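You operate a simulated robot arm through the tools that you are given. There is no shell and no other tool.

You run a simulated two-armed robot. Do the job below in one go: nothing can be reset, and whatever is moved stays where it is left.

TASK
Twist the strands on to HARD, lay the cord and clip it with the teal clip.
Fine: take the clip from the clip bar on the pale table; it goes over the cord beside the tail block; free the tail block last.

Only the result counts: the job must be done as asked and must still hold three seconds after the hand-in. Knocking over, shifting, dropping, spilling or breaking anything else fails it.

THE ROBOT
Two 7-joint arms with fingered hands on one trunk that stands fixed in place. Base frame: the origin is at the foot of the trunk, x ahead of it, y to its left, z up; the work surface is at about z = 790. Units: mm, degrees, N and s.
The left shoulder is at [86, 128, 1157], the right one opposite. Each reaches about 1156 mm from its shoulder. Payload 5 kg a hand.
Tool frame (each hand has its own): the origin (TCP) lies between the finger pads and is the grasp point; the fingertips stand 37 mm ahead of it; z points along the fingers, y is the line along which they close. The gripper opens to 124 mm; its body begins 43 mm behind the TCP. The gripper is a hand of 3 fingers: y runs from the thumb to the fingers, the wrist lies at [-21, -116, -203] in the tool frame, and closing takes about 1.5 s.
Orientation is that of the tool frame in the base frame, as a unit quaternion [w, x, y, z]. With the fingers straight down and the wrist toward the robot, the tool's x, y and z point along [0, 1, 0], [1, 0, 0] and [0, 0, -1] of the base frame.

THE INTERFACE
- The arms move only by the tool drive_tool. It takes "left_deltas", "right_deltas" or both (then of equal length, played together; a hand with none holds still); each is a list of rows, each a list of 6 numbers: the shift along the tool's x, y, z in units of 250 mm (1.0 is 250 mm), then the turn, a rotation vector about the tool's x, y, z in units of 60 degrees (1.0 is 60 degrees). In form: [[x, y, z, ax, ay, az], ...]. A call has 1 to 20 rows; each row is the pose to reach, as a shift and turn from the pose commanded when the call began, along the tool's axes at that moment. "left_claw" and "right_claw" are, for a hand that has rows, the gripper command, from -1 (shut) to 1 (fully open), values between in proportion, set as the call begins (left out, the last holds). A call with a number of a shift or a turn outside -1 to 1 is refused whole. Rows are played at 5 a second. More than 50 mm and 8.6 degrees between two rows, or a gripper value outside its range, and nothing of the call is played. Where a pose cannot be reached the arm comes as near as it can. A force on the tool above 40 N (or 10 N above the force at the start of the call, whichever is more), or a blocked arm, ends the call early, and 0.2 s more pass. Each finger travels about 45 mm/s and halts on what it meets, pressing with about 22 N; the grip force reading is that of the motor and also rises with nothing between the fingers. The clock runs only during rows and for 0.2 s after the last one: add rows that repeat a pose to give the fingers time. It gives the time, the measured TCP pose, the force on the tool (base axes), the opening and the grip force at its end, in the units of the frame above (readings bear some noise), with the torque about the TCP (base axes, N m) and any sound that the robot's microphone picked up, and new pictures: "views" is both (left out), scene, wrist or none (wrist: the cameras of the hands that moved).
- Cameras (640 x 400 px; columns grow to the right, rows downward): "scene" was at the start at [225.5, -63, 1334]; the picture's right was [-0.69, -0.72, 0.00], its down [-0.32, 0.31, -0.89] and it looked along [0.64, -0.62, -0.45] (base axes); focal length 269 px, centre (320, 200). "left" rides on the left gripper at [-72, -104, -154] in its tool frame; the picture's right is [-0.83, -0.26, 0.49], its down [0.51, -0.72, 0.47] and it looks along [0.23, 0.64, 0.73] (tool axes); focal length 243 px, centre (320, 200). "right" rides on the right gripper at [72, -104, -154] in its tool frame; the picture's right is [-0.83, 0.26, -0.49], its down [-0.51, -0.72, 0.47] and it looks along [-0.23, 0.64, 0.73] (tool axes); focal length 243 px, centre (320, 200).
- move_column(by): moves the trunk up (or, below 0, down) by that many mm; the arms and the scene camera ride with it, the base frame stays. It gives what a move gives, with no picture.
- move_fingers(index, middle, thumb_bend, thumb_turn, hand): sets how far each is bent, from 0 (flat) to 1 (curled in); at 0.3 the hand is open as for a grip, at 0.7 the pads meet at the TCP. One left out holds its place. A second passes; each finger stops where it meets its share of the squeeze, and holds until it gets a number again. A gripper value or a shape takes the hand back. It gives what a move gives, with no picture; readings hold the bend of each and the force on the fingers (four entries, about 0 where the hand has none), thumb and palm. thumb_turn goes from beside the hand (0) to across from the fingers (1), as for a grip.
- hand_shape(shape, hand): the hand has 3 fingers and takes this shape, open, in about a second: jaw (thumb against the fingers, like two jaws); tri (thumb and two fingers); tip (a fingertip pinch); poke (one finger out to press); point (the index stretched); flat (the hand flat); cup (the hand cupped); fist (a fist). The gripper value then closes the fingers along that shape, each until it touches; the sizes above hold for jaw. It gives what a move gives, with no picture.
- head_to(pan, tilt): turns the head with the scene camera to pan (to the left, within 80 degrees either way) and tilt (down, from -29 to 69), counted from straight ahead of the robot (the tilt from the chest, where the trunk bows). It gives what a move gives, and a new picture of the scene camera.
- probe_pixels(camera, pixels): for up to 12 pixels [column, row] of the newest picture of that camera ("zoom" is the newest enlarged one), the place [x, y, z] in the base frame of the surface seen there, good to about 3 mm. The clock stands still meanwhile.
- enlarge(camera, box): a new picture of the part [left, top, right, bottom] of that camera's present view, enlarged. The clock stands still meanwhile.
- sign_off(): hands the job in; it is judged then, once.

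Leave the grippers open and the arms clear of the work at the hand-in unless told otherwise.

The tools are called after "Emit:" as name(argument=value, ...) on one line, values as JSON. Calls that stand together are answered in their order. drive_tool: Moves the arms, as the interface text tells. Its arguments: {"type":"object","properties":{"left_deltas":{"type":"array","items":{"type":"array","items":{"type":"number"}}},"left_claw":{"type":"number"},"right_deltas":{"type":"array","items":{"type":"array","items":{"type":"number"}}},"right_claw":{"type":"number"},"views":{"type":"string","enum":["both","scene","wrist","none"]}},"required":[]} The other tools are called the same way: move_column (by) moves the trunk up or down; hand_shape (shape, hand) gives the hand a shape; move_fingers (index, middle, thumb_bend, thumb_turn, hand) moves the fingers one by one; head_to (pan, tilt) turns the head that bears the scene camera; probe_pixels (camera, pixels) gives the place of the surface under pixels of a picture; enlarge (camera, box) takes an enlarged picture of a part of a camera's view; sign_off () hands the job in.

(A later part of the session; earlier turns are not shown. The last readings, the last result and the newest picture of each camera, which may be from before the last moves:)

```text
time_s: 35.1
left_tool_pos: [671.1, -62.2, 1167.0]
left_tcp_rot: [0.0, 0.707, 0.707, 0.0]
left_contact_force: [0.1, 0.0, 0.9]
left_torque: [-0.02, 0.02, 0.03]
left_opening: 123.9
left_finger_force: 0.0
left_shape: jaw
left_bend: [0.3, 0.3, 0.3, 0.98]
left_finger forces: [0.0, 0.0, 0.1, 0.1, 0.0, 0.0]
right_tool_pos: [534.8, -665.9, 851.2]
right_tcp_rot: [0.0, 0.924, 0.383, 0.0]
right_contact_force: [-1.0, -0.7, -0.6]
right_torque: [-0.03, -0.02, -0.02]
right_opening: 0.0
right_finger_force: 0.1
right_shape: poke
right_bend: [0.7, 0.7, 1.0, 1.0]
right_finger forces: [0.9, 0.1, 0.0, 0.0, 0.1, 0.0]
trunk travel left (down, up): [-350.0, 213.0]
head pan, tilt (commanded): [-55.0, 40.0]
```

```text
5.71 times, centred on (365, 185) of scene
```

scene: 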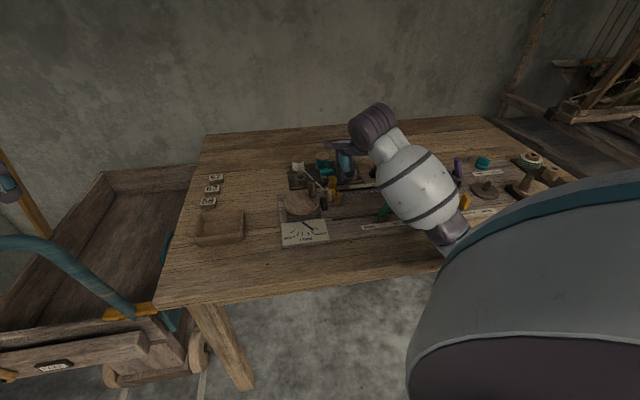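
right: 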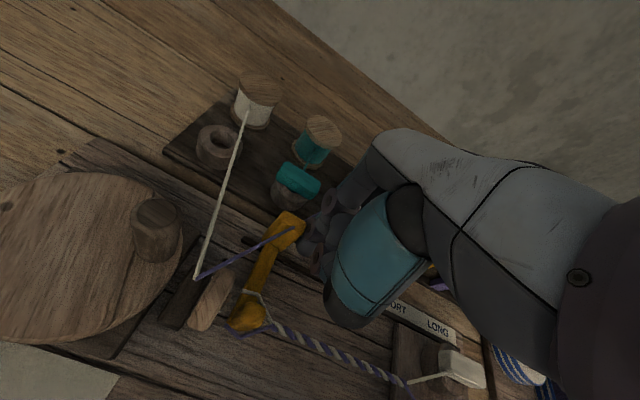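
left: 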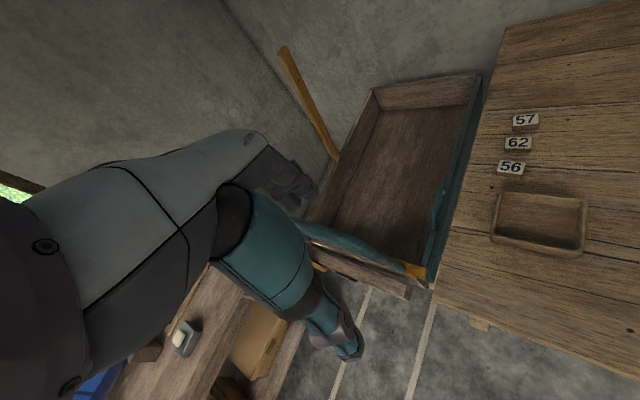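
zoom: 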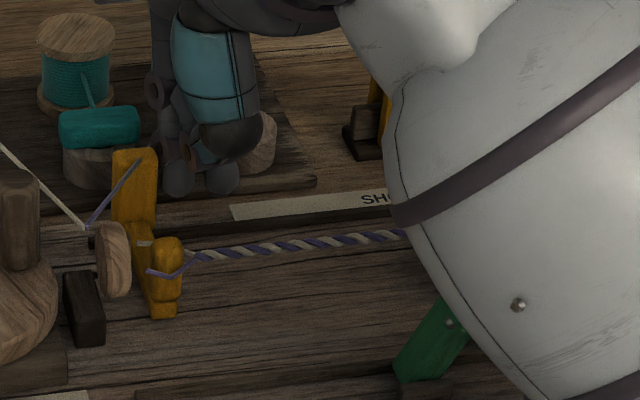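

Still free (1–2 N). I go on in fine steps of 2 mm.

Emit:
drive_tool(right_deltas=[[0.008, 0, 0, 0, 0, 0], [0.016, 0, 0, 0, 0, 0], [0.024, 0, 0, 0, 0, 0], [0.032, 0, 0, 0, 0, 0]], views="both")

Emit:
enlarge(camera="right", box=[150, 180, 350, 330])

Emit:
enlarge(camera="scene", box=[310, 160, 390, 220])

```text
time_s: 36.1
left_tool_pos: [669.9, -62.9, 1167.4]
left_tcp_rot: [-0.001, 0.707, 0.707, 0.0]
left_contact_force: [0.1, 0.0, -0.2]
left_torque: [0.02, -0.03, -0.01]
left_opening: 123.8
left_finger_force: 0.0
left_shape: jaw
left_bend: [0.3, 0.3, 0.3, 0.98]
left_finger forces: [0.1, 0.0, 0.0, 0.1, 0.0, 0.0]
right_tool_pos: [539.0, -660.2, 850.7]
right_tcp_rot: [0.0, 0.924, 0.383, 0.0]
right_contact_force: [-0.6, -1.0, -0.1]
right_torque: [0.0, -0.01, -0.03]
right_opening: 0.0
right_finger_force: 0.2
right_shape: poke
right_bend: [0.7, 0.7, 1.0, 1.0]
right_finger forces: [0.9, 0.0, 0.0, 0.1, 0.0, 0.0]
trunk travel left (down, up): [-350.0, 213.0]
head pan, tilt (commanded): [-55.0, 40.0]
```

scene: 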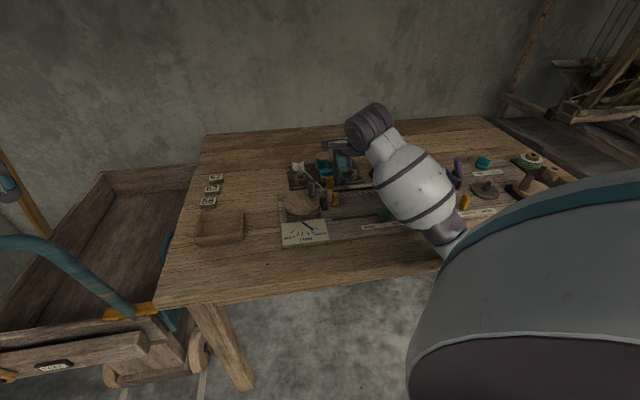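
right: 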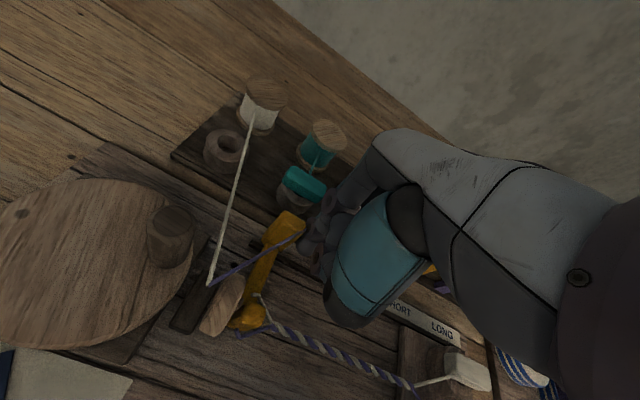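

```text
2.67 times, centred on (250, 255) of right
```

zoom: 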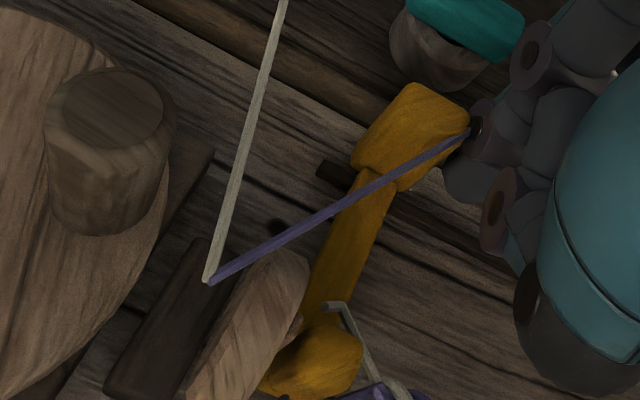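

```text
6.67 times, centred on (350, 190) of scene
```

zoom: 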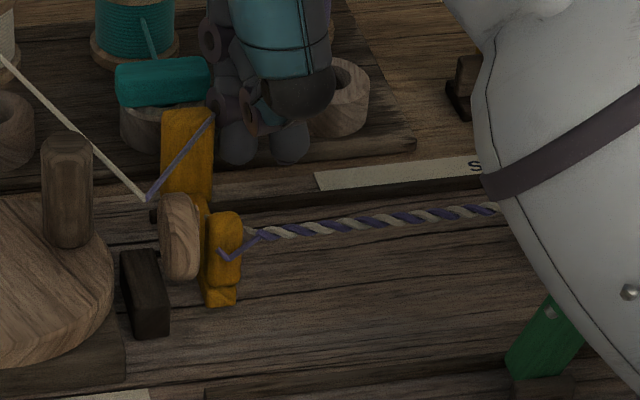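

The knob is now close to the disk, a few millimetres left. I push on slowly until it stops.

Emit:
drive_tool(right_deltas=[[0.006, 0, 0, 0, 0, 0], [0.012, 0, 0, 0, 0, 0], [0.018, 0, 0, 0, 0, 0], [0.024, 0, 0, 0, 0, 0]], views="wrist")

Emit:
enlarge(camera="right", box=[150, 180, 350, 330])

Emit:
enlarge(camera="scene", box=[310, 160, 390, 220])

```text
time_s: 37.1
left_tool_pos: [669.9, -62.9, 1167.9]
left_tcp_rot: [0.0, 0.707, 0.707, 0.001]
left_contact_force: [0.8, 0.7, 0.0]
left_torque: [0.01, -0.01, -0.03]
left_opening: 123.5
left_finger_force: 0.1
left_shape: jaw
left_bend: [0.3, 0.3, 0.3, 0.98]
left_finger forces: [0.1, 0.1, 0.0, 0.1, 0.0, 0.0]
right_tool_pos: [542.3, -655.5, 849.2]
right_tcp_rot: [0.001, 0.923, 0.384, 0.0]
right_contact_force: [-1.0, -2.8, 0.7]
right_torque: [-0.05, -0.03, -0.02]
right_opening: 0.1
right_finger_force: 0.0
right_shape: poke
right_bend: [0.7, 0.7, 1.0, 1.0]
right_finger forces: [2.8, 0.1, 0.1, 0.0, 0.1, 0.0]
trunk travel left (down, up): [-350.0, 213.0]
head pan, tilt (commanded): [-55.0, 40.0]
```

right: 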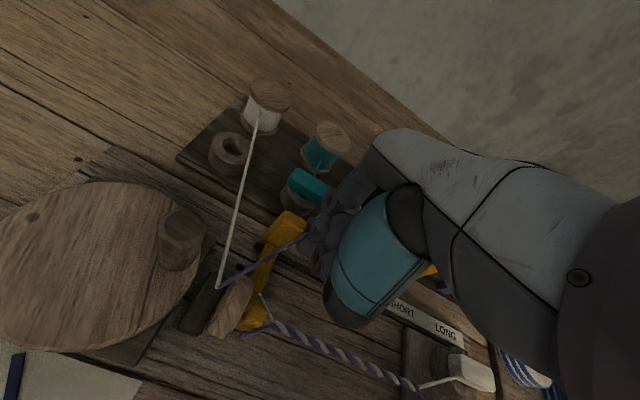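

```text
2.67 times, centred on (250, 255) of right
```

zoom: 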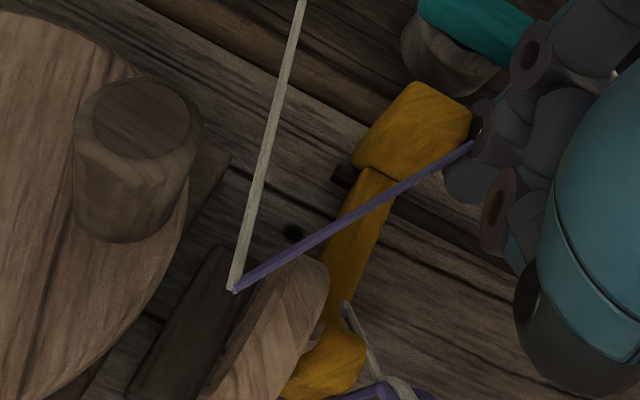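

```text
6.67 times, centred on (350, 190) of scene
```

zoom: 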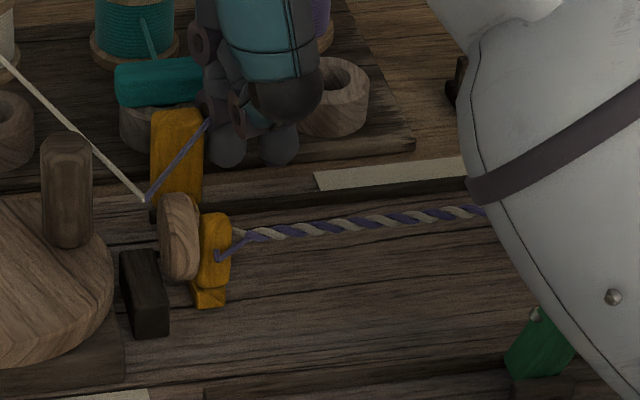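

The index force rose to about 3 N; I push 4 mm more to confirm it is at its stop.

Emit:
drive_tool(right_deltas=[[0.006, 0, 0, 0, 0, 0], [0.012, 0, 0, 0, 0, 0], [0.016, 0, 0, 0, 0, 0]], views="wrist")

Emit:
enlarge(camera="scene", box=[310, 160, 390, 220])

```text
time_s: 38.0
left_tool_pos: [669.9, -65.1, 1167.1]
left_tcp_rot: [0.0, 0.707, 0.707, 0.001]
left_contact_force: [-0.2, 0.3, 0.1]
left_torque: [-0.03, -0.02, 0.03]
left_opening: 123.8
left_finger_force: 0.1
left_shape: jaw
left_bend: [0.3, 0.3, 0.3, 0.98]
left_finger forces: [0.1, 0.0, 0.0, 0.0, 0.0, 0.1]
right_tool_pos: [545.3, -654.5, 849.3]
right_tcp_rot: [0.0, 0.924, 0.382, 0.001]
right_contact_force: [-14.9, -19.2, 0.5]
right_torque: [-0.17, 0.11, -0.23]
right_opening: 0.0
right_finger_force: 0.0
right_shape: poke
right_bend: [0.7, 0.7, 1.0, 1.0]
right_finger forces: [24.2, 0.0, 0.0, 0.1, 0.0, 0.0]
trunk travel left (down, up): [-350.0, 213.0]
head pan, tilt (commanded): [-55.0, 40.0]
```

right: 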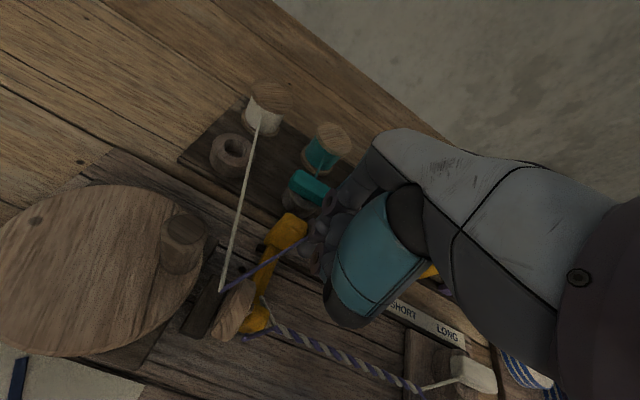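

```text
6.67 times, centred on (350, 190) of scene
```

zoom: 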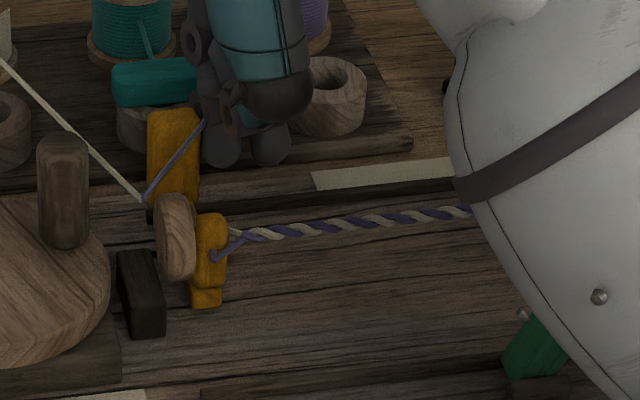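

Force jumped to 24 N: the slider is at its stop, the cord is laid. I back off 12 mm and rise clear, then check dial and slider.

Emit:
drive_tool(right_deltas=[[-0.03, 0, 0, 0, 0, 0], [-0.06, 0, 0, 0, 0, 0], [-0.06, 0, -0.1, 0, 0, 0], [-0.06, 0, -0.25, 0, 0, 0], [-0.06, 0, -0.4, 0, 0, 0], [-0.06, 0, -0.55, 0, 0, 0]], views="both")

Emit:
enlarge(camera="scene", box=[270, 150, 440, 250])

Emit:
enlarge(camera="right", box=[200, 200, 420, 400])

```text
time_s: 39.4
left_tool_pos: [670.0, -62.9, 1166.0]
left_tcp_rot: [0.0, 0.708, 0.707, 0.0]
left_contact_force: [-0.1, 0.3, -0.4]
left_torque: [-0.01, 0.0, 0.04]
left_opening: 123.6
left_finger_force: 0.0
left_shape: jaw
left_bend: [0.3, 0.3, 0.3, 0.98]
left_finger forces: [0.0, 0.0, 0.0, 0.1, 0.0, 0.0]
right_tool_pos: [536.1, -661.6, 990.9]
right_tcp_rot: [0.0, 0.924, 0.382, -0.001]
right_contact_force: [0.0, 0.4, 0.2]
right_torque: [-0.03, 0.03, -0.04]
right_opening: 0.2
right_finger_force: 0.2
right_shape: poke
right_bend: [0.7, 0.7, 1.0, 1.0]
right_finger forces: [0.0, 0.1, 0.1, 0.1, 0.0, 0.0]
trunk travel left (down, up): [-350.0, 213.0]
head pan, tilt (commanded): [-55.0, 40.0]
```

scene: 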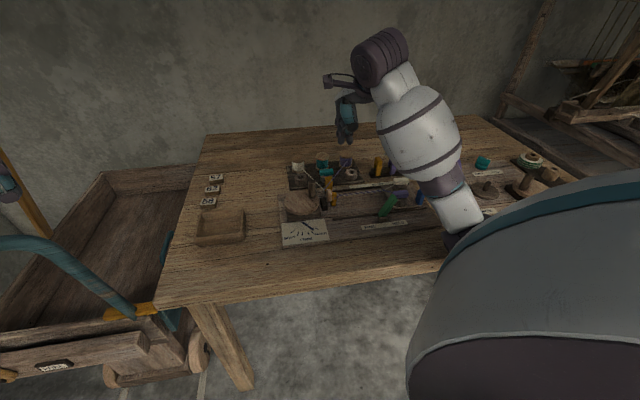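
right: 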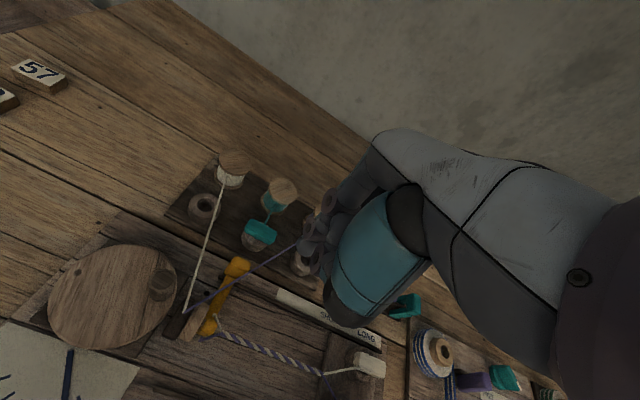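

```text
3.76 times, centred on (355, 200) of scene
```

zoom: 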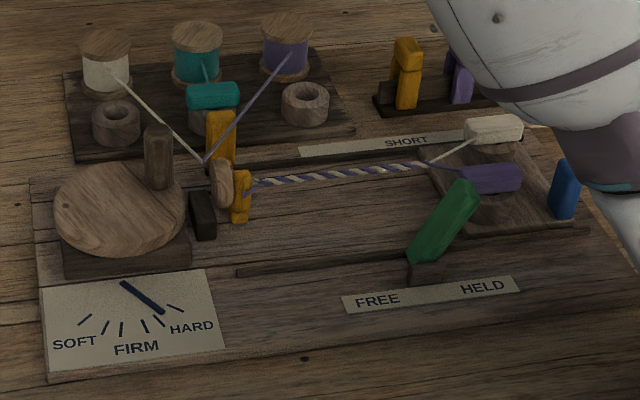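

```text
2.00 times, centred on (310, 300) of right
```

zoom: 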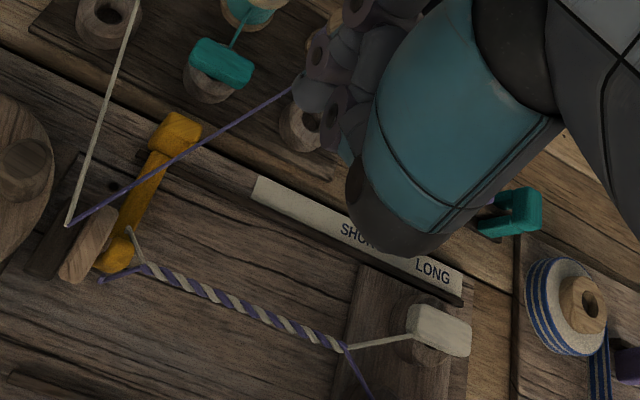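

The cord is laid from the disk to the fork. I check the dial closely.

Emit:
enlarge(camera="scene", box=[275, 215, 335, 250])

```text
10.67 times, centred on (305, 232) of scene
```

zoom: 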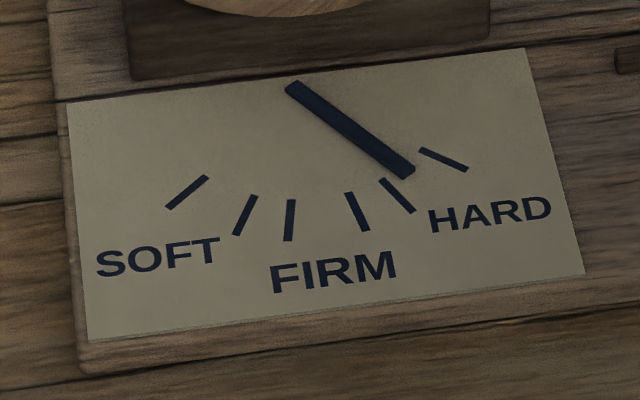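

The pointer stands in the middle of HARD. Now the teal clip: I move the right hand to the right (tail side and beyond) at height, so that both cameras can see the clip bar.

Emit:
drive_tool(right_deltas=[[-0.14, -0.03, 0, 0, 0, 0], [-0.29, -0.06, 0, 0, 0, 0], [-0.44, -0.09, 0, 0, 0, 0], [-0.59, -0.12, 0, 0, 0, 0], [-0.74, -0.16, 0, 0, 0, 0], [-0.88, -0.2, 0, 0, 0, 0]], views="none")

Emit:
drive_tool(right_deltas=[[-0.15, 0, 0.04, 0, 0, 0], [-0.3, 0, 0.08, 0, 0, 0], [-0.35, 0, 0.12, 0, 0, 0], [-0.35, 0, 0.12, 0, 0, 0]], views="both")

```text
time_s: 40.8
left_tool_pos: [669.2, -63.7, 1167.6]
left_tcp_rot: [0.0, 0.707, 0.707, 0.0]
left_contact_force: [0.0, -0.6, 0.1]
left_torque: [-0.01, -0.01, 0.0]
left_opening: 123.5
left_finger_force: 0.1
left_shape: jaw
left_bend: [0.3, 0.3, 0.3, 0.98]
left_finger forces: [0.0, 0.0, 0.0, 0.1, 0.0, 0.0]
right_tool_pos: [344.2, -782.6, 987.0]
right_tcp_rot: [0.0, 0.924, 0.383, 0.002]
right_contact_force: [-0.5, -0.1, 0.3]
right_torque: [0.0, -0.06, -0.02]
right_opening: 0.0
right_finger_force: 0.1
right_shape: poke
right_bend: [0.7, 0.7, 1.0, 1.0]
right_finger forces: [0.1, 0.0, 0.0, 0.1, 0.1, 0.0]
trunk travel left (down, up): [-350.0, 213.0]
head pan, tilt (commanded): [-55.0, 40.0]
```

```text
time_s: 41.8
left_tool_pos: [670.0, -63.6, 1166.5]
left_tcp_rot: [0.0, 0.707, 0.707, 0.001]
left_contact_force: [-0.7, -0.6, 0.2]
left_torque: [0.01, -0.03, 0.03]
left_opening: 123.7
left_finger_force: 0.0
left_shape: jaw
left_bend: [0.3, 0.3, 0.3, 0.98]
left_finger forces: [0.0, 0.0, 0.0, 0.1, 0.0, 0.1]
right_tool_pos: [283.3, -845.6, 956.6]
right_tcp_rot: [0.0, 0.923, 0.384, 0.0]
right_contact_force: [-0.6, 0.1, -0.4]
right_torque: [0.04, 0.02, 0.0]
right_opening: 0.0
right_finger_force: 0.0
right_shape: poke
right_bend: [0.7, 0.7, 1.0, 1.0]
right_finger forces: [0.0, 0.1, 0.1, 0.0, 0.0, 0.1]
trunk travel left (down, up): [-350.0, 213.0]
head pan, tilt (commanded): [-55.0, 40.0]
```

scene: 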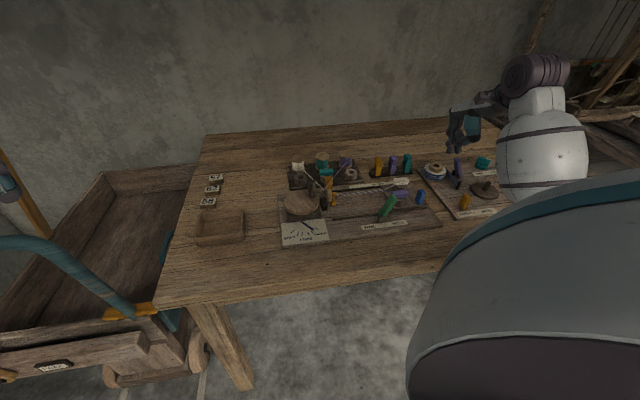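
right: 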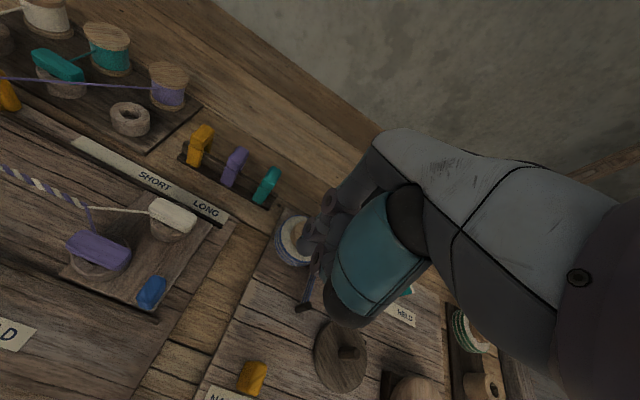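

The scene view of clips and tail block is free now. I'll enlarge from both cameras.

Emit:
enlarge(camera="right", box=[160, 105, 310, 225])

Emit:
enlarge(camera="right", box=[0, 120, 250, 320])

Emit:
enlarge(camera="scene", box=[360, 145, 430, 190])

```text
3.33 times, centred on (235, 165) of right
```

zoom: 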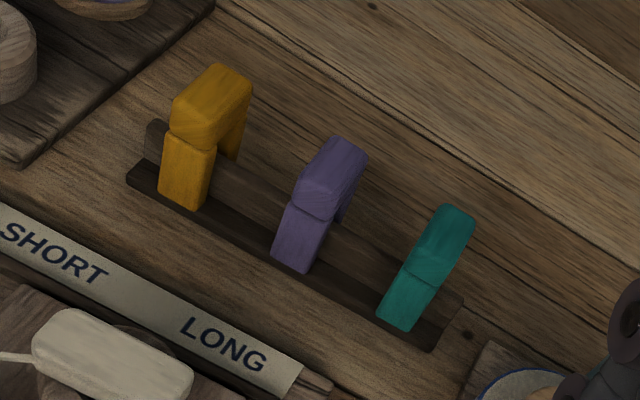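

```text
2.00 times, centred on (125, 220) of right
```

zoom: 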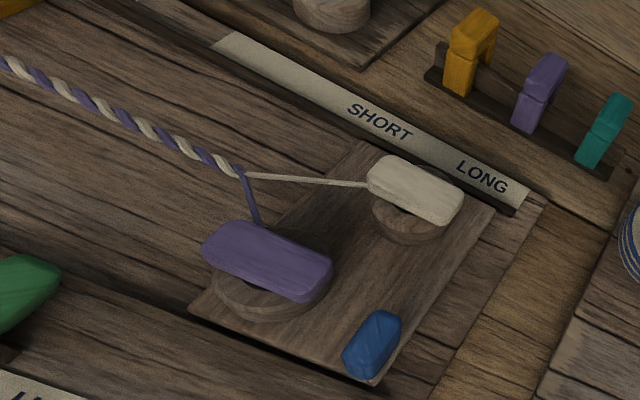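

```text
8.89 times, centred on (395, 168) of scene
```

zoom: 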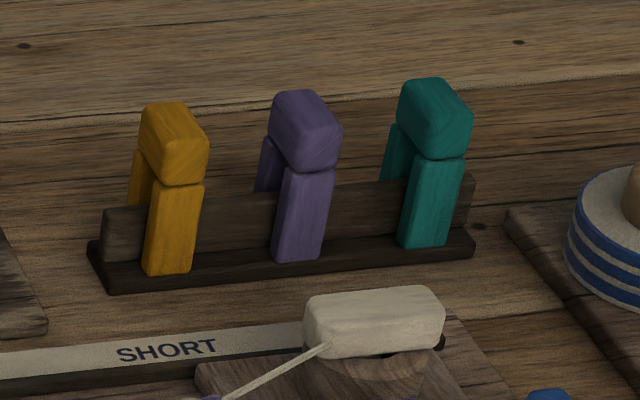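

Each clip is an inverted U that straddles the bar, with legs on the near and far side — the cord runs the same way as the bar, so no turning is needed. I'll probe the teal clip closely.

Emit:
probe_pixels(camera="zoom", pixels=[[408, 90], [435, 85], [455, 105], [440, 140], [440, 120], [418, 180], [455, 180], [410, 240], [440, 243], [395, 150], [402, 110], [468, 130]])

Emit:
probe_pixels(camera="zoom", pixels=[[300, 100], [315, 150], [305, 215], [340, 200], [360, 215], [470, 190], [475, 240], [110, 230], [170, 110], [185, 220], [380, 250], [393, 175]])

```text
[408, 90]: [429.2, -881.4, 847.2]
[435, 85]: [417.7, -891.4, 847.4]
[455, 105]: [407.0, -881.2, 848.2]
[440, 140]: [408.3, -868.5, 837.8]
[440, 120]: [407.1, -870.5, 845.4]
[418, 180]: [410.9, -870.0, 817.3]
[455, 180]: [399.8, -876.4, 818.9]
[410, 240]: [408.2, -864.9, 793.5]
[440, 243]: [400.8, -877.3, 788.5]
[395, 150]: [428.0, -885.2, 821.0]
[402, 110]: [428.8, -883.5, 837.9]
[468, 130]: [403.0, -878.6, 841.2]
```

```text
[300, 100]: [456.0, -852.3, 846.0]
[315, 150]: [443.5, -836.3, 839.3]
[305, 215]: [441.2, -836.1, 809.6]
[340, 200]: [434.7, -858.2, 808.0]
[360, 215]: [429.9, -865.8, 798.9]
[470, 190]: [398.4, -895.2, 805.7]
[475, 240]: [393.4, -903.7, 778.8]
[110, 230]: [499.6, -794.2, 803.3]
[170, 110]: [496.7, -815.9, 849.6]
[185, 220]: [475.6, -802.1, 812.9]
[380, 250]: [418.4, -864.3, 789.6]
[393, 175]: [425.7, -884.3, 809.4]
```

The teal clip occupies u≈319–337, v≈903–932, z≈790–849. Now I probe the fork and cord near the tail block from the right camera.

Emit:
enlarge(camera="right", box=[0, 140, 180, 280])

```text
2.86 times, centred on (90, 210) of right
```

zoom: 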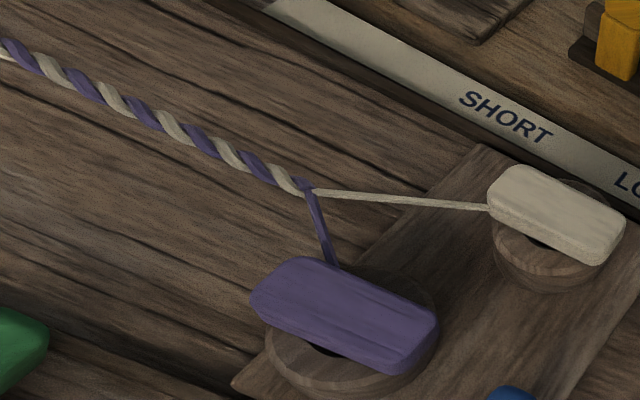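

Emit:
probe_pixels(camera="zoom", pixels=[[302, 188], [285, 178], [250, 160], [205, 140], [160, 118], [100, 90], [45, 65], [270, 330], [478, 148], [235, 385], [320, 285], [550, 200]])

Emit:
probe_pixels(camera="zoom", pixels=[[300, 260], [265, 290], [355, 360], [430, 320], [500, 180], [490, 210], [600, 262], [330, 260], [400, 198], [200, 200], [310, 225], [380, 300]])

```text
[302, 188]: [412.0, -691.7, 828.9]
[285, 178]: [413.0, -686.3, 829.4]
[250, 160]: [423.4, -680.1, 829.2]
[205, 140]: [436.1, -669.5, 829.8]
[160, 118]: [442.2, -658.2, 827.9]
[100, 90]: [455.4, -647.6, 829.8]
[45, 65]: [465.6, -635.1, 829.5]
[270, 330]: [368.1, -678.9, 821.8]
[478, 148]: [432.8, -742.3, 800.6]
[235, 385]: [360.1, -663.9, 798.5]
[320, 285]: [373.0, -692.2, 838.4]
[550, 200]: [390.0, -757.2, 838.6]
```

```text
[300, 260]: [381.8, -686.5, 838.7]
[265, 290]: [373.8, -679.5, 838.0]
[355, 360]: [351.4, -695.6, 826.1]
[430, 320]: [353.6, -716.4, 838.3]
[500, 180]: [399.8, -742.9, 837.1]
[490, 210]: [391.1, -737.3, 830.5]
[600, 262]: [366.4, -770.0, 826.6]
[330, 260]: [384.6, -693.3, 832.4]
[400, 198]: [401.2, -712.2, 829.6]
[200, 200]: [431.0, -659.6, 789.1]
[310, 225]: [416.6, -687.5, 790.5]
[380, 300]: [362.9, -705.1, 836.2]
```

The cord runs at v≈779, top z≈830; its fork is at u≈197; the tail block's edge at u≈217. The clip should go at u≈186. The green lever stands near, so I probe its outline.

Emit:
enlarge(camera="scene", box=[355, 180, 445, 240])

Emit:
probe_pixels(camera="zoom", pixels=[[255, 115], [275, 100], [235, 100], [225, 130], [255, 150], [205, 200], [160, 220], [175, 235], [200, 235], [195, 270], [160, 265], [290, 130]])

```text
6.67 times, centred on (400, 210) of scene
```

zoom: 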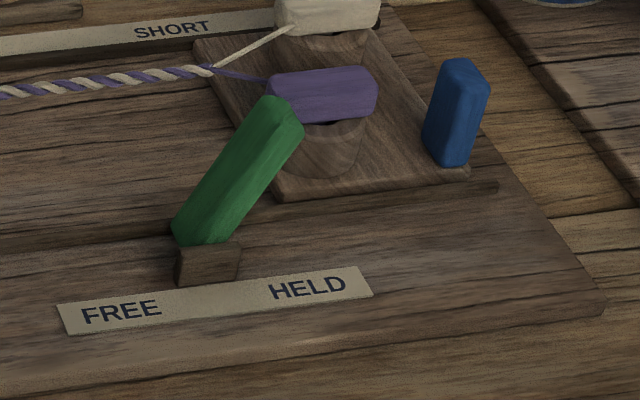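

```text
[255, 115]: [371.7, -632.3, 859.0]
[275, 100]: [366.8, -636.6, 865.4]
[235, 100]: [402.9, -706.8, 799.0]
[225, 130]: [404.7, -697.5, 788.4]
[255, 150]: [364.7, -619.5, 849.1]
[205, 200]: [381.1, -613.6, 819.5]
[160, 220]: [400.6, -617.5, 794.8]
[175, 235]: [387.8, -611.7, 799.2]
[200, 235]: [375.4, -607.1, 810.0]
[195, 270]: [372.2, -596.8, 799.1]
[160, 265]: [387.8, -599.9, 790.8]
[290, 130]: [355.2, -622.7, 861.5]
```

The lever's far face is at v≈712, so the closed thumb (outer side about v≈729 at placement) will clear it. I set the jaw shape and carry the hand over the teal clip with about 60 mm opening at z=920.

Emit:
hand_shape(hand="right", shape="jaw")

Emit:
drive_tool(right_deltas=[[0.05, 0.095, 0.02, 0, 0, 0], [0.1, 0.19, 0.04, 0, 0, 0], [0.16, 0.29, 0.07, 0, 0, 0], [0.21, 0.38, 0.1, 0, 0, 0], [0.2644, 0.4772, 0.1464, 0, 0, 0], [0.2644, 0.4772, 0.1464, 0, 0, 0], [0.2644, 0.4772, 0.1464, 0, 0, 0]], right_claw=-0.03, views="both")

Emit:
enlarge(camera="right", box=[200, 150, 420, 330])

Emit:
enlarge(camera="scene", box=[360, 90, 460, 200])

```text
time_s: 42.6
left_tool_pos: [670.3, -61.8, 1167.5]
left_tcp_rot: [0.001, 0.707, 0.707, 0.0]
left_contact_force: [-0.2, 0.7, -0.5]
left_torque: [-0.01, 0.0, 0.0]
left_opening: 123.6
left_finger_force: 0.1
left_shape: jaw
left_bend: [0.3, 0.3, 0.3, 0.98]
left_finger forces: [0.0, 0.0, 0.0, 0.0, 0.1, 0.1]
right_tool_pos: [283.7, -846.6, 956.8]
right_tcp_rot: [0.001, 0.924, 0.383, 0.0]
right_contact_force: [0.2, 0.3, -0.7]
right_torque: [0.04, 0.0, 0.01]
right_opening: 123.8
right_finger_force: 0.0
right_shape: jaw
right_bend: [0.3, 0.3, 0.3, 0.98]
right_finger forces: [0.0, 0.0, 0.0, 0.0, 0.0, 0.0]
trunk travel left (down, up): [-350.0, 213.0]
head pan, tilt (commanded): [-55.0, 40.0]
```

```text
time_s: 44.2
left_tool_pos: [671.3, -63.0, 1167.1]
left_tcp_rot: [0.0, 0.707, 0.707, 0.0]
left_contact_force: [0.4, -0.7, 0.4]
left_torque: [-0.03, 0.05, 0.0]
left_opening: 123.7
left_finger_force: 0.1
left_shape: jaw
left_bend: [0.3, 0.3, 0.3, 0.98]
left_finger forces: [0.0, 0.1, 0.0, 0.0, 0.0, 0.0]
right_tool_pos: [416.4, -883.0, 922.8]
right_tcp_rot: [0.001, 0.924, 0.383, 0.0]
right_contact_force: [-0.3, -0.7, -0.5]
right_torque: [-0.02, 0.02, 0.01]
right_opening: 60.2
right_finger_force: 0.1
right_shape: jaw
right_bend: [0.74, 0.45, 0.7, 1.0]
right_finger forces: [0.0, 0.1, 0.1, 0.0, 0.0, 0.0]
trunk travel left (down, up): [-350.0, 213.0]
head pan, tilt (commanded): [-55.0, 40.0]
```

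scene: 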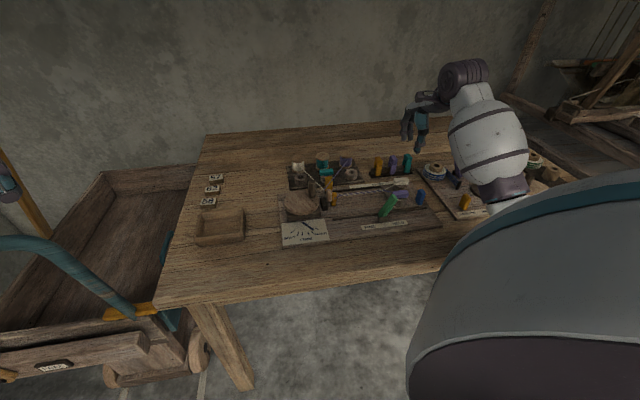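
right: 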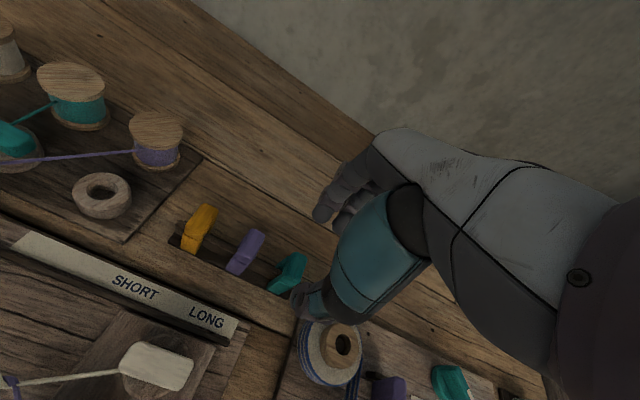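

```text
2.22 times, centred on (310, 240) of right
```

zoom: 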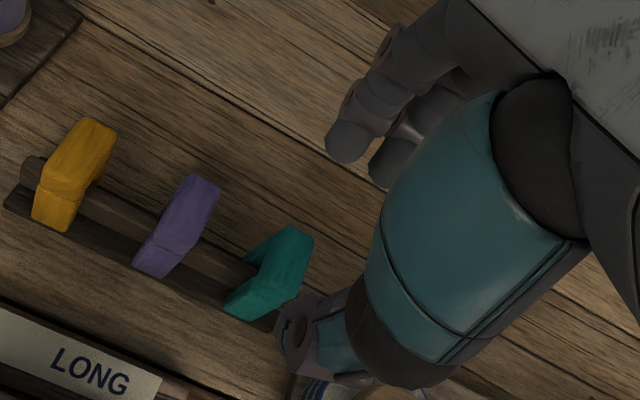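

```text
3.64 times, centred on (410, 145) of scene
```

zoom: 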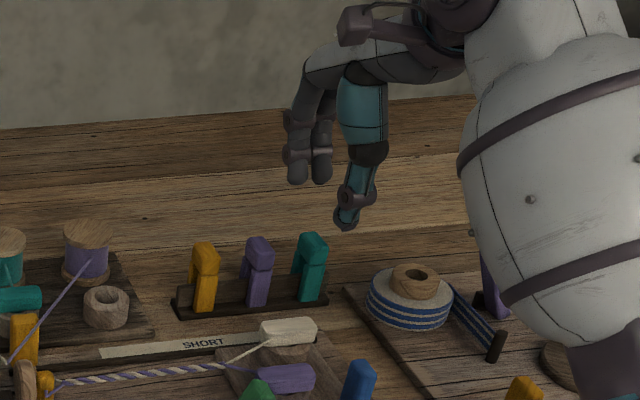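

I'll probe the tape roll's edge and the finger/thumb tips to check clearances before descending.

Emit:
probe_pixels(camera="zoom", pixels=[[368, 298], [380, 280], [412, 268], [395, 275], [345, 222], [340, 215], [357, 205], [298, 175], [318, 175], [310, 240], [345, 290], [350, 225]])

Emit:
probe_pixels(camera="right", pixels=[[318, 215], [330, 225], [297, 300], [303, 310], [297, 258], [290, 275], [305, 340], [320, 330]])

```text
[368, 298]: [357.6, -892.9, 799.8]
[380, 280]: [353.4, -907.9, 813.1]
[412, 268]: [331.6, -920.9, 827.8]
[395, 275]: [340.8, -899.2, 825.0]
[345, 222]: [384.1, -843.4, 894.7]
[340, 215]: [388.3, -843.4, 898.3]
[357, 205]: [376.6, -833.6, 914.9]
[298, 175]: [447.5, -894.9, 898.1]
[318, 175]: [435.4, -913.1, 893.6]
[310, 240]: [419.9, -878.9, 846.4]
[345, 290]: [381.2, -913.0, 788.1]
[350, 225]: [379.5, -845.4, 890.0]
```

```text
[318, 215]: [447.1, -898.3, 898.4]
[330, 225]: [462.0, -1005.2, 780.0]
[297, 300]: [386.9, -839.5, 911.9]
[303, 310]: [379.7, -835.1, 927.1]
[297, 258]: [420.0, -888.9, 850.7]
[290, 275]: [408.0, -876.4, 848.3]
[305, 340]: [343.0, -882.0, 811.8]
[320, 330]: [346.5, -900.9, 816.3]
```

Clearances are fine (roll edge at u≈375, fingers end at u≈348). I descend 72 mm, to TCP z≈850, with the hand straddling the teal clip.

Emit:
drive_tool(right_deltas=[[-0.004, -0.005, 0.08, 0, 0, 0], [-0.004, -0.005, 0.16, 0, 0, 0], [-0.004, -0.005, 0.23, 0, 0, 0], [-0.004, -0.005, 0.288, 0, 0, 0], [-0.004, -0.005, 0.288, 0, 0, 0]], views="both")

Emit:
enlarge(camera="right", box=[200, 150, 420, 330])

Emit:
enlarge(camera="scene", box=[360, 120, 440, 200])

```text
time_s: 45.5
left_tool_pos: [671.4, -63.2, 1167.1]
left_tcp_rot: [0.0, 0.707, 0.707, 0.0]
left_contact_force: [-0.1, 0.4, -0.2]
left_torque: [0.02, 0.01, -0.03]
left_opening: 123.6
left_finger_force: 0.0
left_shape: jaw
left_bend: [0.3, 0.3, 0.3, 0.98]
left_finger forces: [0.0, 0.0, 0.1, 0.0, 0.1, 0.1]
right_tool_pos: [413.2, -883.1, 848.6]
right_tcp_rot: [0.0, 0.924, 0.383, 0.001]
right_contact_force: [-0.2, 0.0, 1.0]
right_torque: [0.0, 0.01, -0.01]
right_opening: 60.5
right_finger_force: 0.1
right_shape: jaw
right_bend: [0.74, 0.45, 0.7, 1.0]
right_finger forces: [0.1, 0.0, 0.0, 0.0, 0.1, 0.1]
trunk travel left (down, up): [-350.0, 213.0]
head pan, tilt (commanded): [-55.0, 40.0]
```

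scene: 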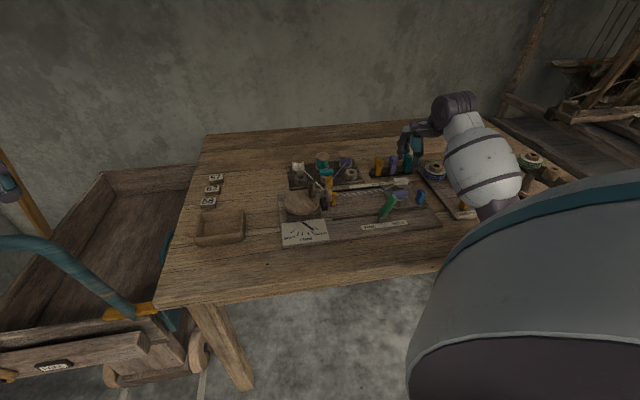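
right: 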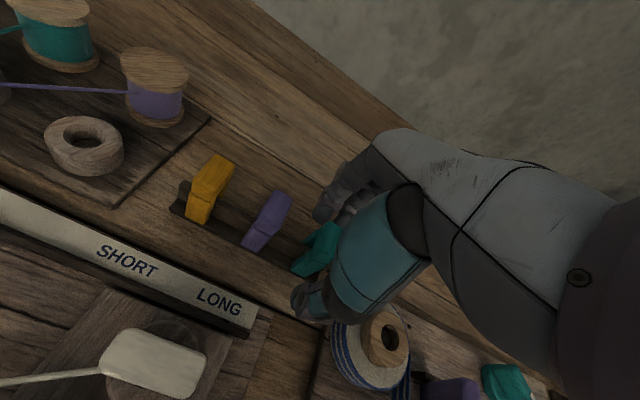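

```text
2.22 times, centred on (310, 240) of right
```

zoom: 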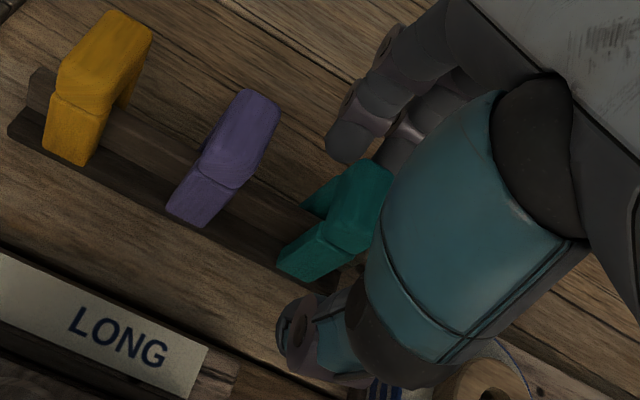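

```text
5.00 times, centred on (400, 160) of scene
```

zoom: 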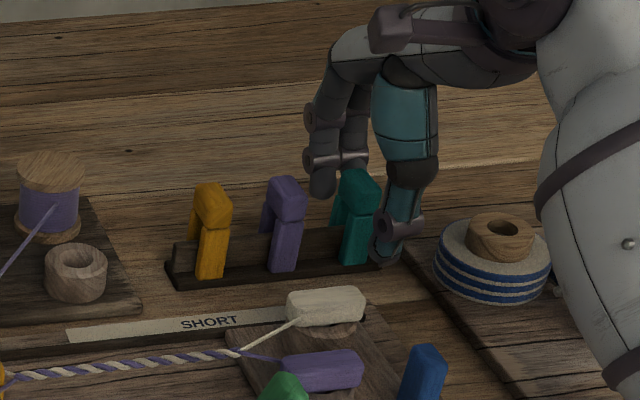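

The clip is between the fingers (behind) and the thumb (in front). I close gently to about 32 mm first and read the contacts.

Emit:
drive_tool(right_deltas=[[0, 0, 0, 0, 0, 0], [0, 0, 0, 0, 0, 0], [0, 0, 0, 0, 0, 0], [0, 0, 0, 0, 0, 0]], right_claw=-0.48, views="wrist")

Emit:
enlarge(camera="right", box=[200, 150, 420, 330])

Emit:
enlarge(camera="scene", box=[360, 120, 440, 200])

```text
time_s: 46.5
left_tool_pos: [670.5, -62.4, 1166.1]
left_tcp_rot: [0.0, 0.707, 0.707, 0.0]
left_contact_force: [-0.2, 0.3, -0.8]
left_torque: [-0.02, 0.01, -0.01]
left_opening: 123.4
left_finger_force: 0.1
left_shape: jaw
left_bend: [0.3, 0.3, 0.3, 0.98]
left_finger forces: [0.1, 0.0, 0.0, 0.0, 0.0, 0.0]
right_tool_pos: [412.0, -883.0, 849.3]
right_tcp_rot: [0.0, 0.924, 0.383, 0.0]
right_contact_force: [-0.5, 0.6, 0.6]
right_torque: [0.01, 0.03, 0.05]
right_opening: 32.7
right_finger_force: 0.1
right_shape: jaw
right_bend: [0.73, 0.56, 0.74, 1.0]
right_finger forces: [0.2, 0.1, 0.1, 0.0, 0.0, 0.0]
trunk travel left (down, up): [-350.0, 213.0]
head pan, tilt (commanded): [-55.0, 40.0]
```

right: 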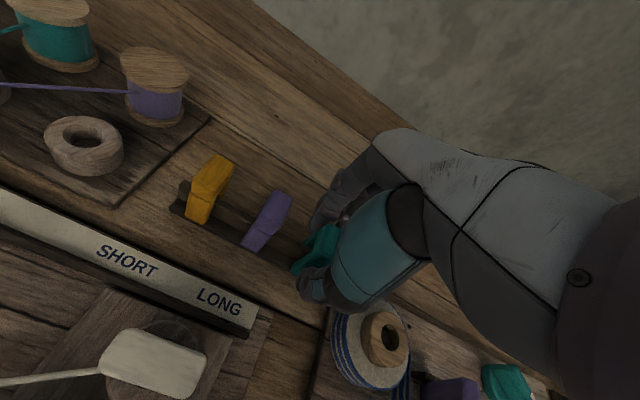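

```text
2.22 times, centred on (310, 240) of right
```

zoom: 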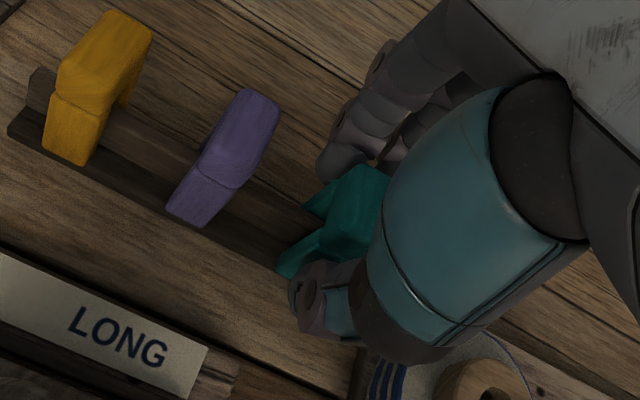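

```text
5.00 times, centred on (400, 160) of scene
```

zoom: 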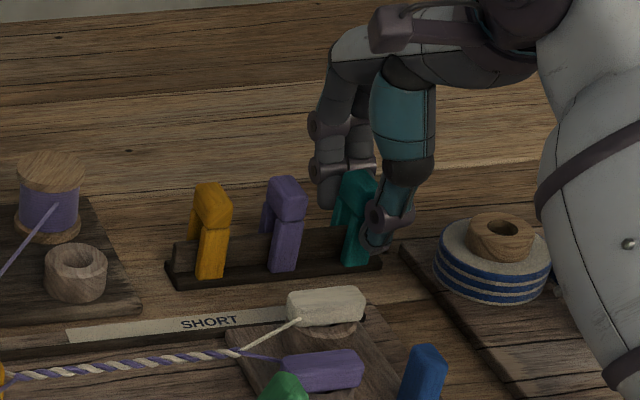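

It is nearly touching on both sides, centred. I close fully.

Emit:
drive_tool(right_deltas=[[0, 0, 0, 0, 0, 0], [0, 0, 0, 0, 0, 0], [0, 0, 0, 0, 0, 0], [0, 0, 0, 0, 0, 0], [0, 0, 0, 0, 0, 0]], right_claw=-1, views="wrist")

Emit:
enlarge(camera="right", box=[200, 150, 420, 330])

Emit:
enlarge(camera="scene", box=[360, 120, 440, 200])

```text
time_s: 47.6
left_tool_pos: [671.0, -63.4, 1167.4]
left_tcp_rot: [0.0, 0.707, 0.707, 0.0]
left_contact_force: [0.1, 0.2, 0.2]
left_torque: [0.03, -0.02, 0.06]
left_opening: 123.4
left_finger_force: 0.1
left_shape: jaw
left_bend: [0.3, 0.3, 0.3, 0.98]
left_finger forces: [0.1, 0.0, 0.0, 0.0, 0.0, 0.1]
right_tool_pos: [413.8, -883.3, 848.5]
right_tcp_rot: [0.001, 0.924, 0.383, 0.0]
right_contact_force: [-0.2, -0.3, 0.0]
right_torque: [-0.01, 0.0, -0.05]
right_opening: 22.1
right_finger_force: 22.1
right_shape: jaw
right_bend: [0.73, 0.65, 0.75, 1.0]
right_finger forces: [16.6, 2.4, 0.0, 0.0, 18.4, 0.1]
trunk travel left (down, up): [-350.0, 213.0]
head pan, tilt (commanded): [-55.0, 40.0]
```

right: 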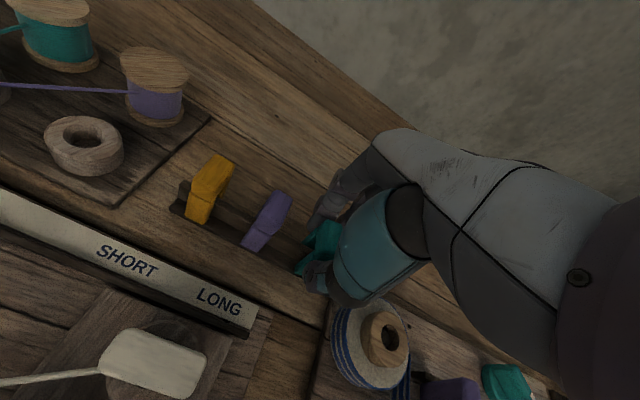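

```text
2.22 times, centred on (310, 240) of right
```

zoom: 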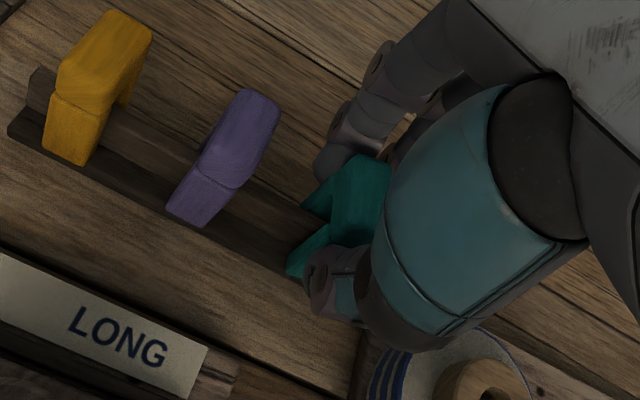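

```text
5.00 times, centred on (400, 160) of scene
```

zoom: 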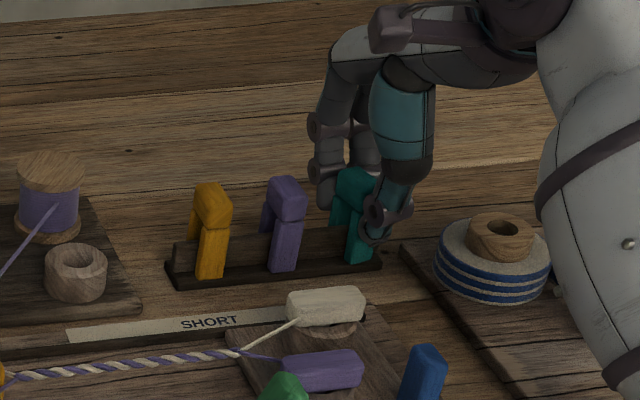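

The clip is held (index ~17 N, thumb ~18 N). I lift it straight up, slowly at first, by 90 mm.

Emit:
drive_tool(right_deltas=[[0, 0, -0.03, 0, 0, 0], [0, 0, -0.07, 0, 0, 0], [0, 0, -0.12, 0, 0, 0], [0, 0, -0.2, 0, 0, 0], [0, 0, -0.28, 0, 0, 0], [0, 0, -0.36, 0, 0, 0], [0, 0, -0.36, 0, 0, 0]], views="both")

Emit:
enlarge(camera="right", box=[200, 150, 420, 330])

Emit:
enlarge(camera="scene", box=[360, 100, 440, 190])

```text
time_s: 49.2
left_tool_pos: [670.7, -62.8, 1166.0]
left_tcp_rot: [-0.001, 0.707, 0.707, 0.0]
left_contact_force: [-0.6, 0.0, -0.4]
left_torque: [0.0, 0.02, -0.03]
left_opening: 123.8
left_finger_force: 0.1
left_shape: jaw
left_bend: [0.3, 0.3, 0.3, 0.98]
left_finger forces: [0.0, 0.1, 0.0, 0.0, 0.0, 0.0]
right_tool_pos: [412.3, -882.6, 940.2]
right_tcp_rot: [0.0, 0.924, 0.383, 0.0]
right_contact_force: [0.0, 1.0, 0.4]
right_torque: [-0.02, -0.02, 0.02]
right_opening: 21.9
right_finger_force: 21.5
right_shape: jaw
right_bend: [0.73, 0.65, 0.75, 1.0]
right_finger forces: [16.5, 2.4, 0.0, 0.1, 18.2, 0.1]
trunk travel left (down, up): [-350.0, 213.0]
head pan, tilt (commanded): [-55.0, 40.0]
```

scene: 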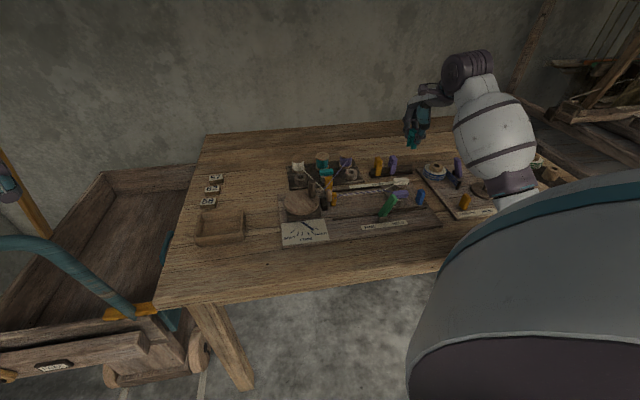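
right: 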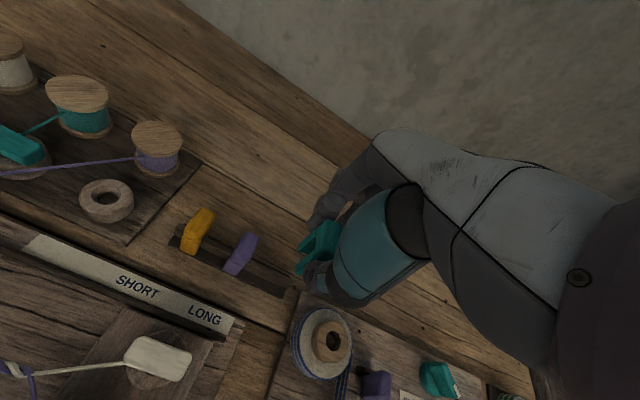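

```text
2.22 times, centred on (310, 240) of right
```

zoom: 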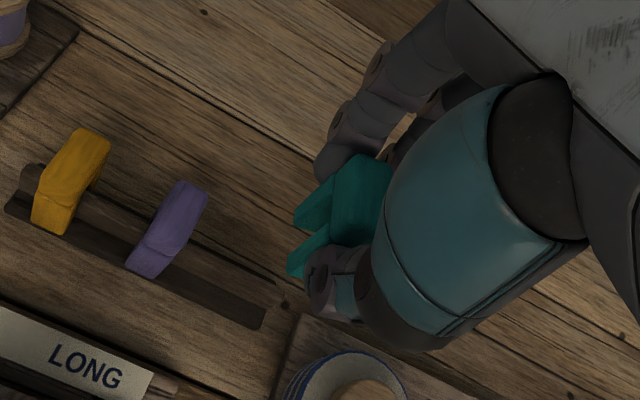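

```text
4.44 times, centred on (400, 145) of scene
```

zoom: 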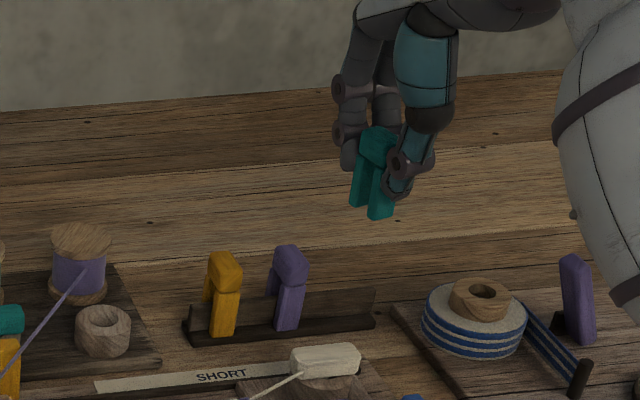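

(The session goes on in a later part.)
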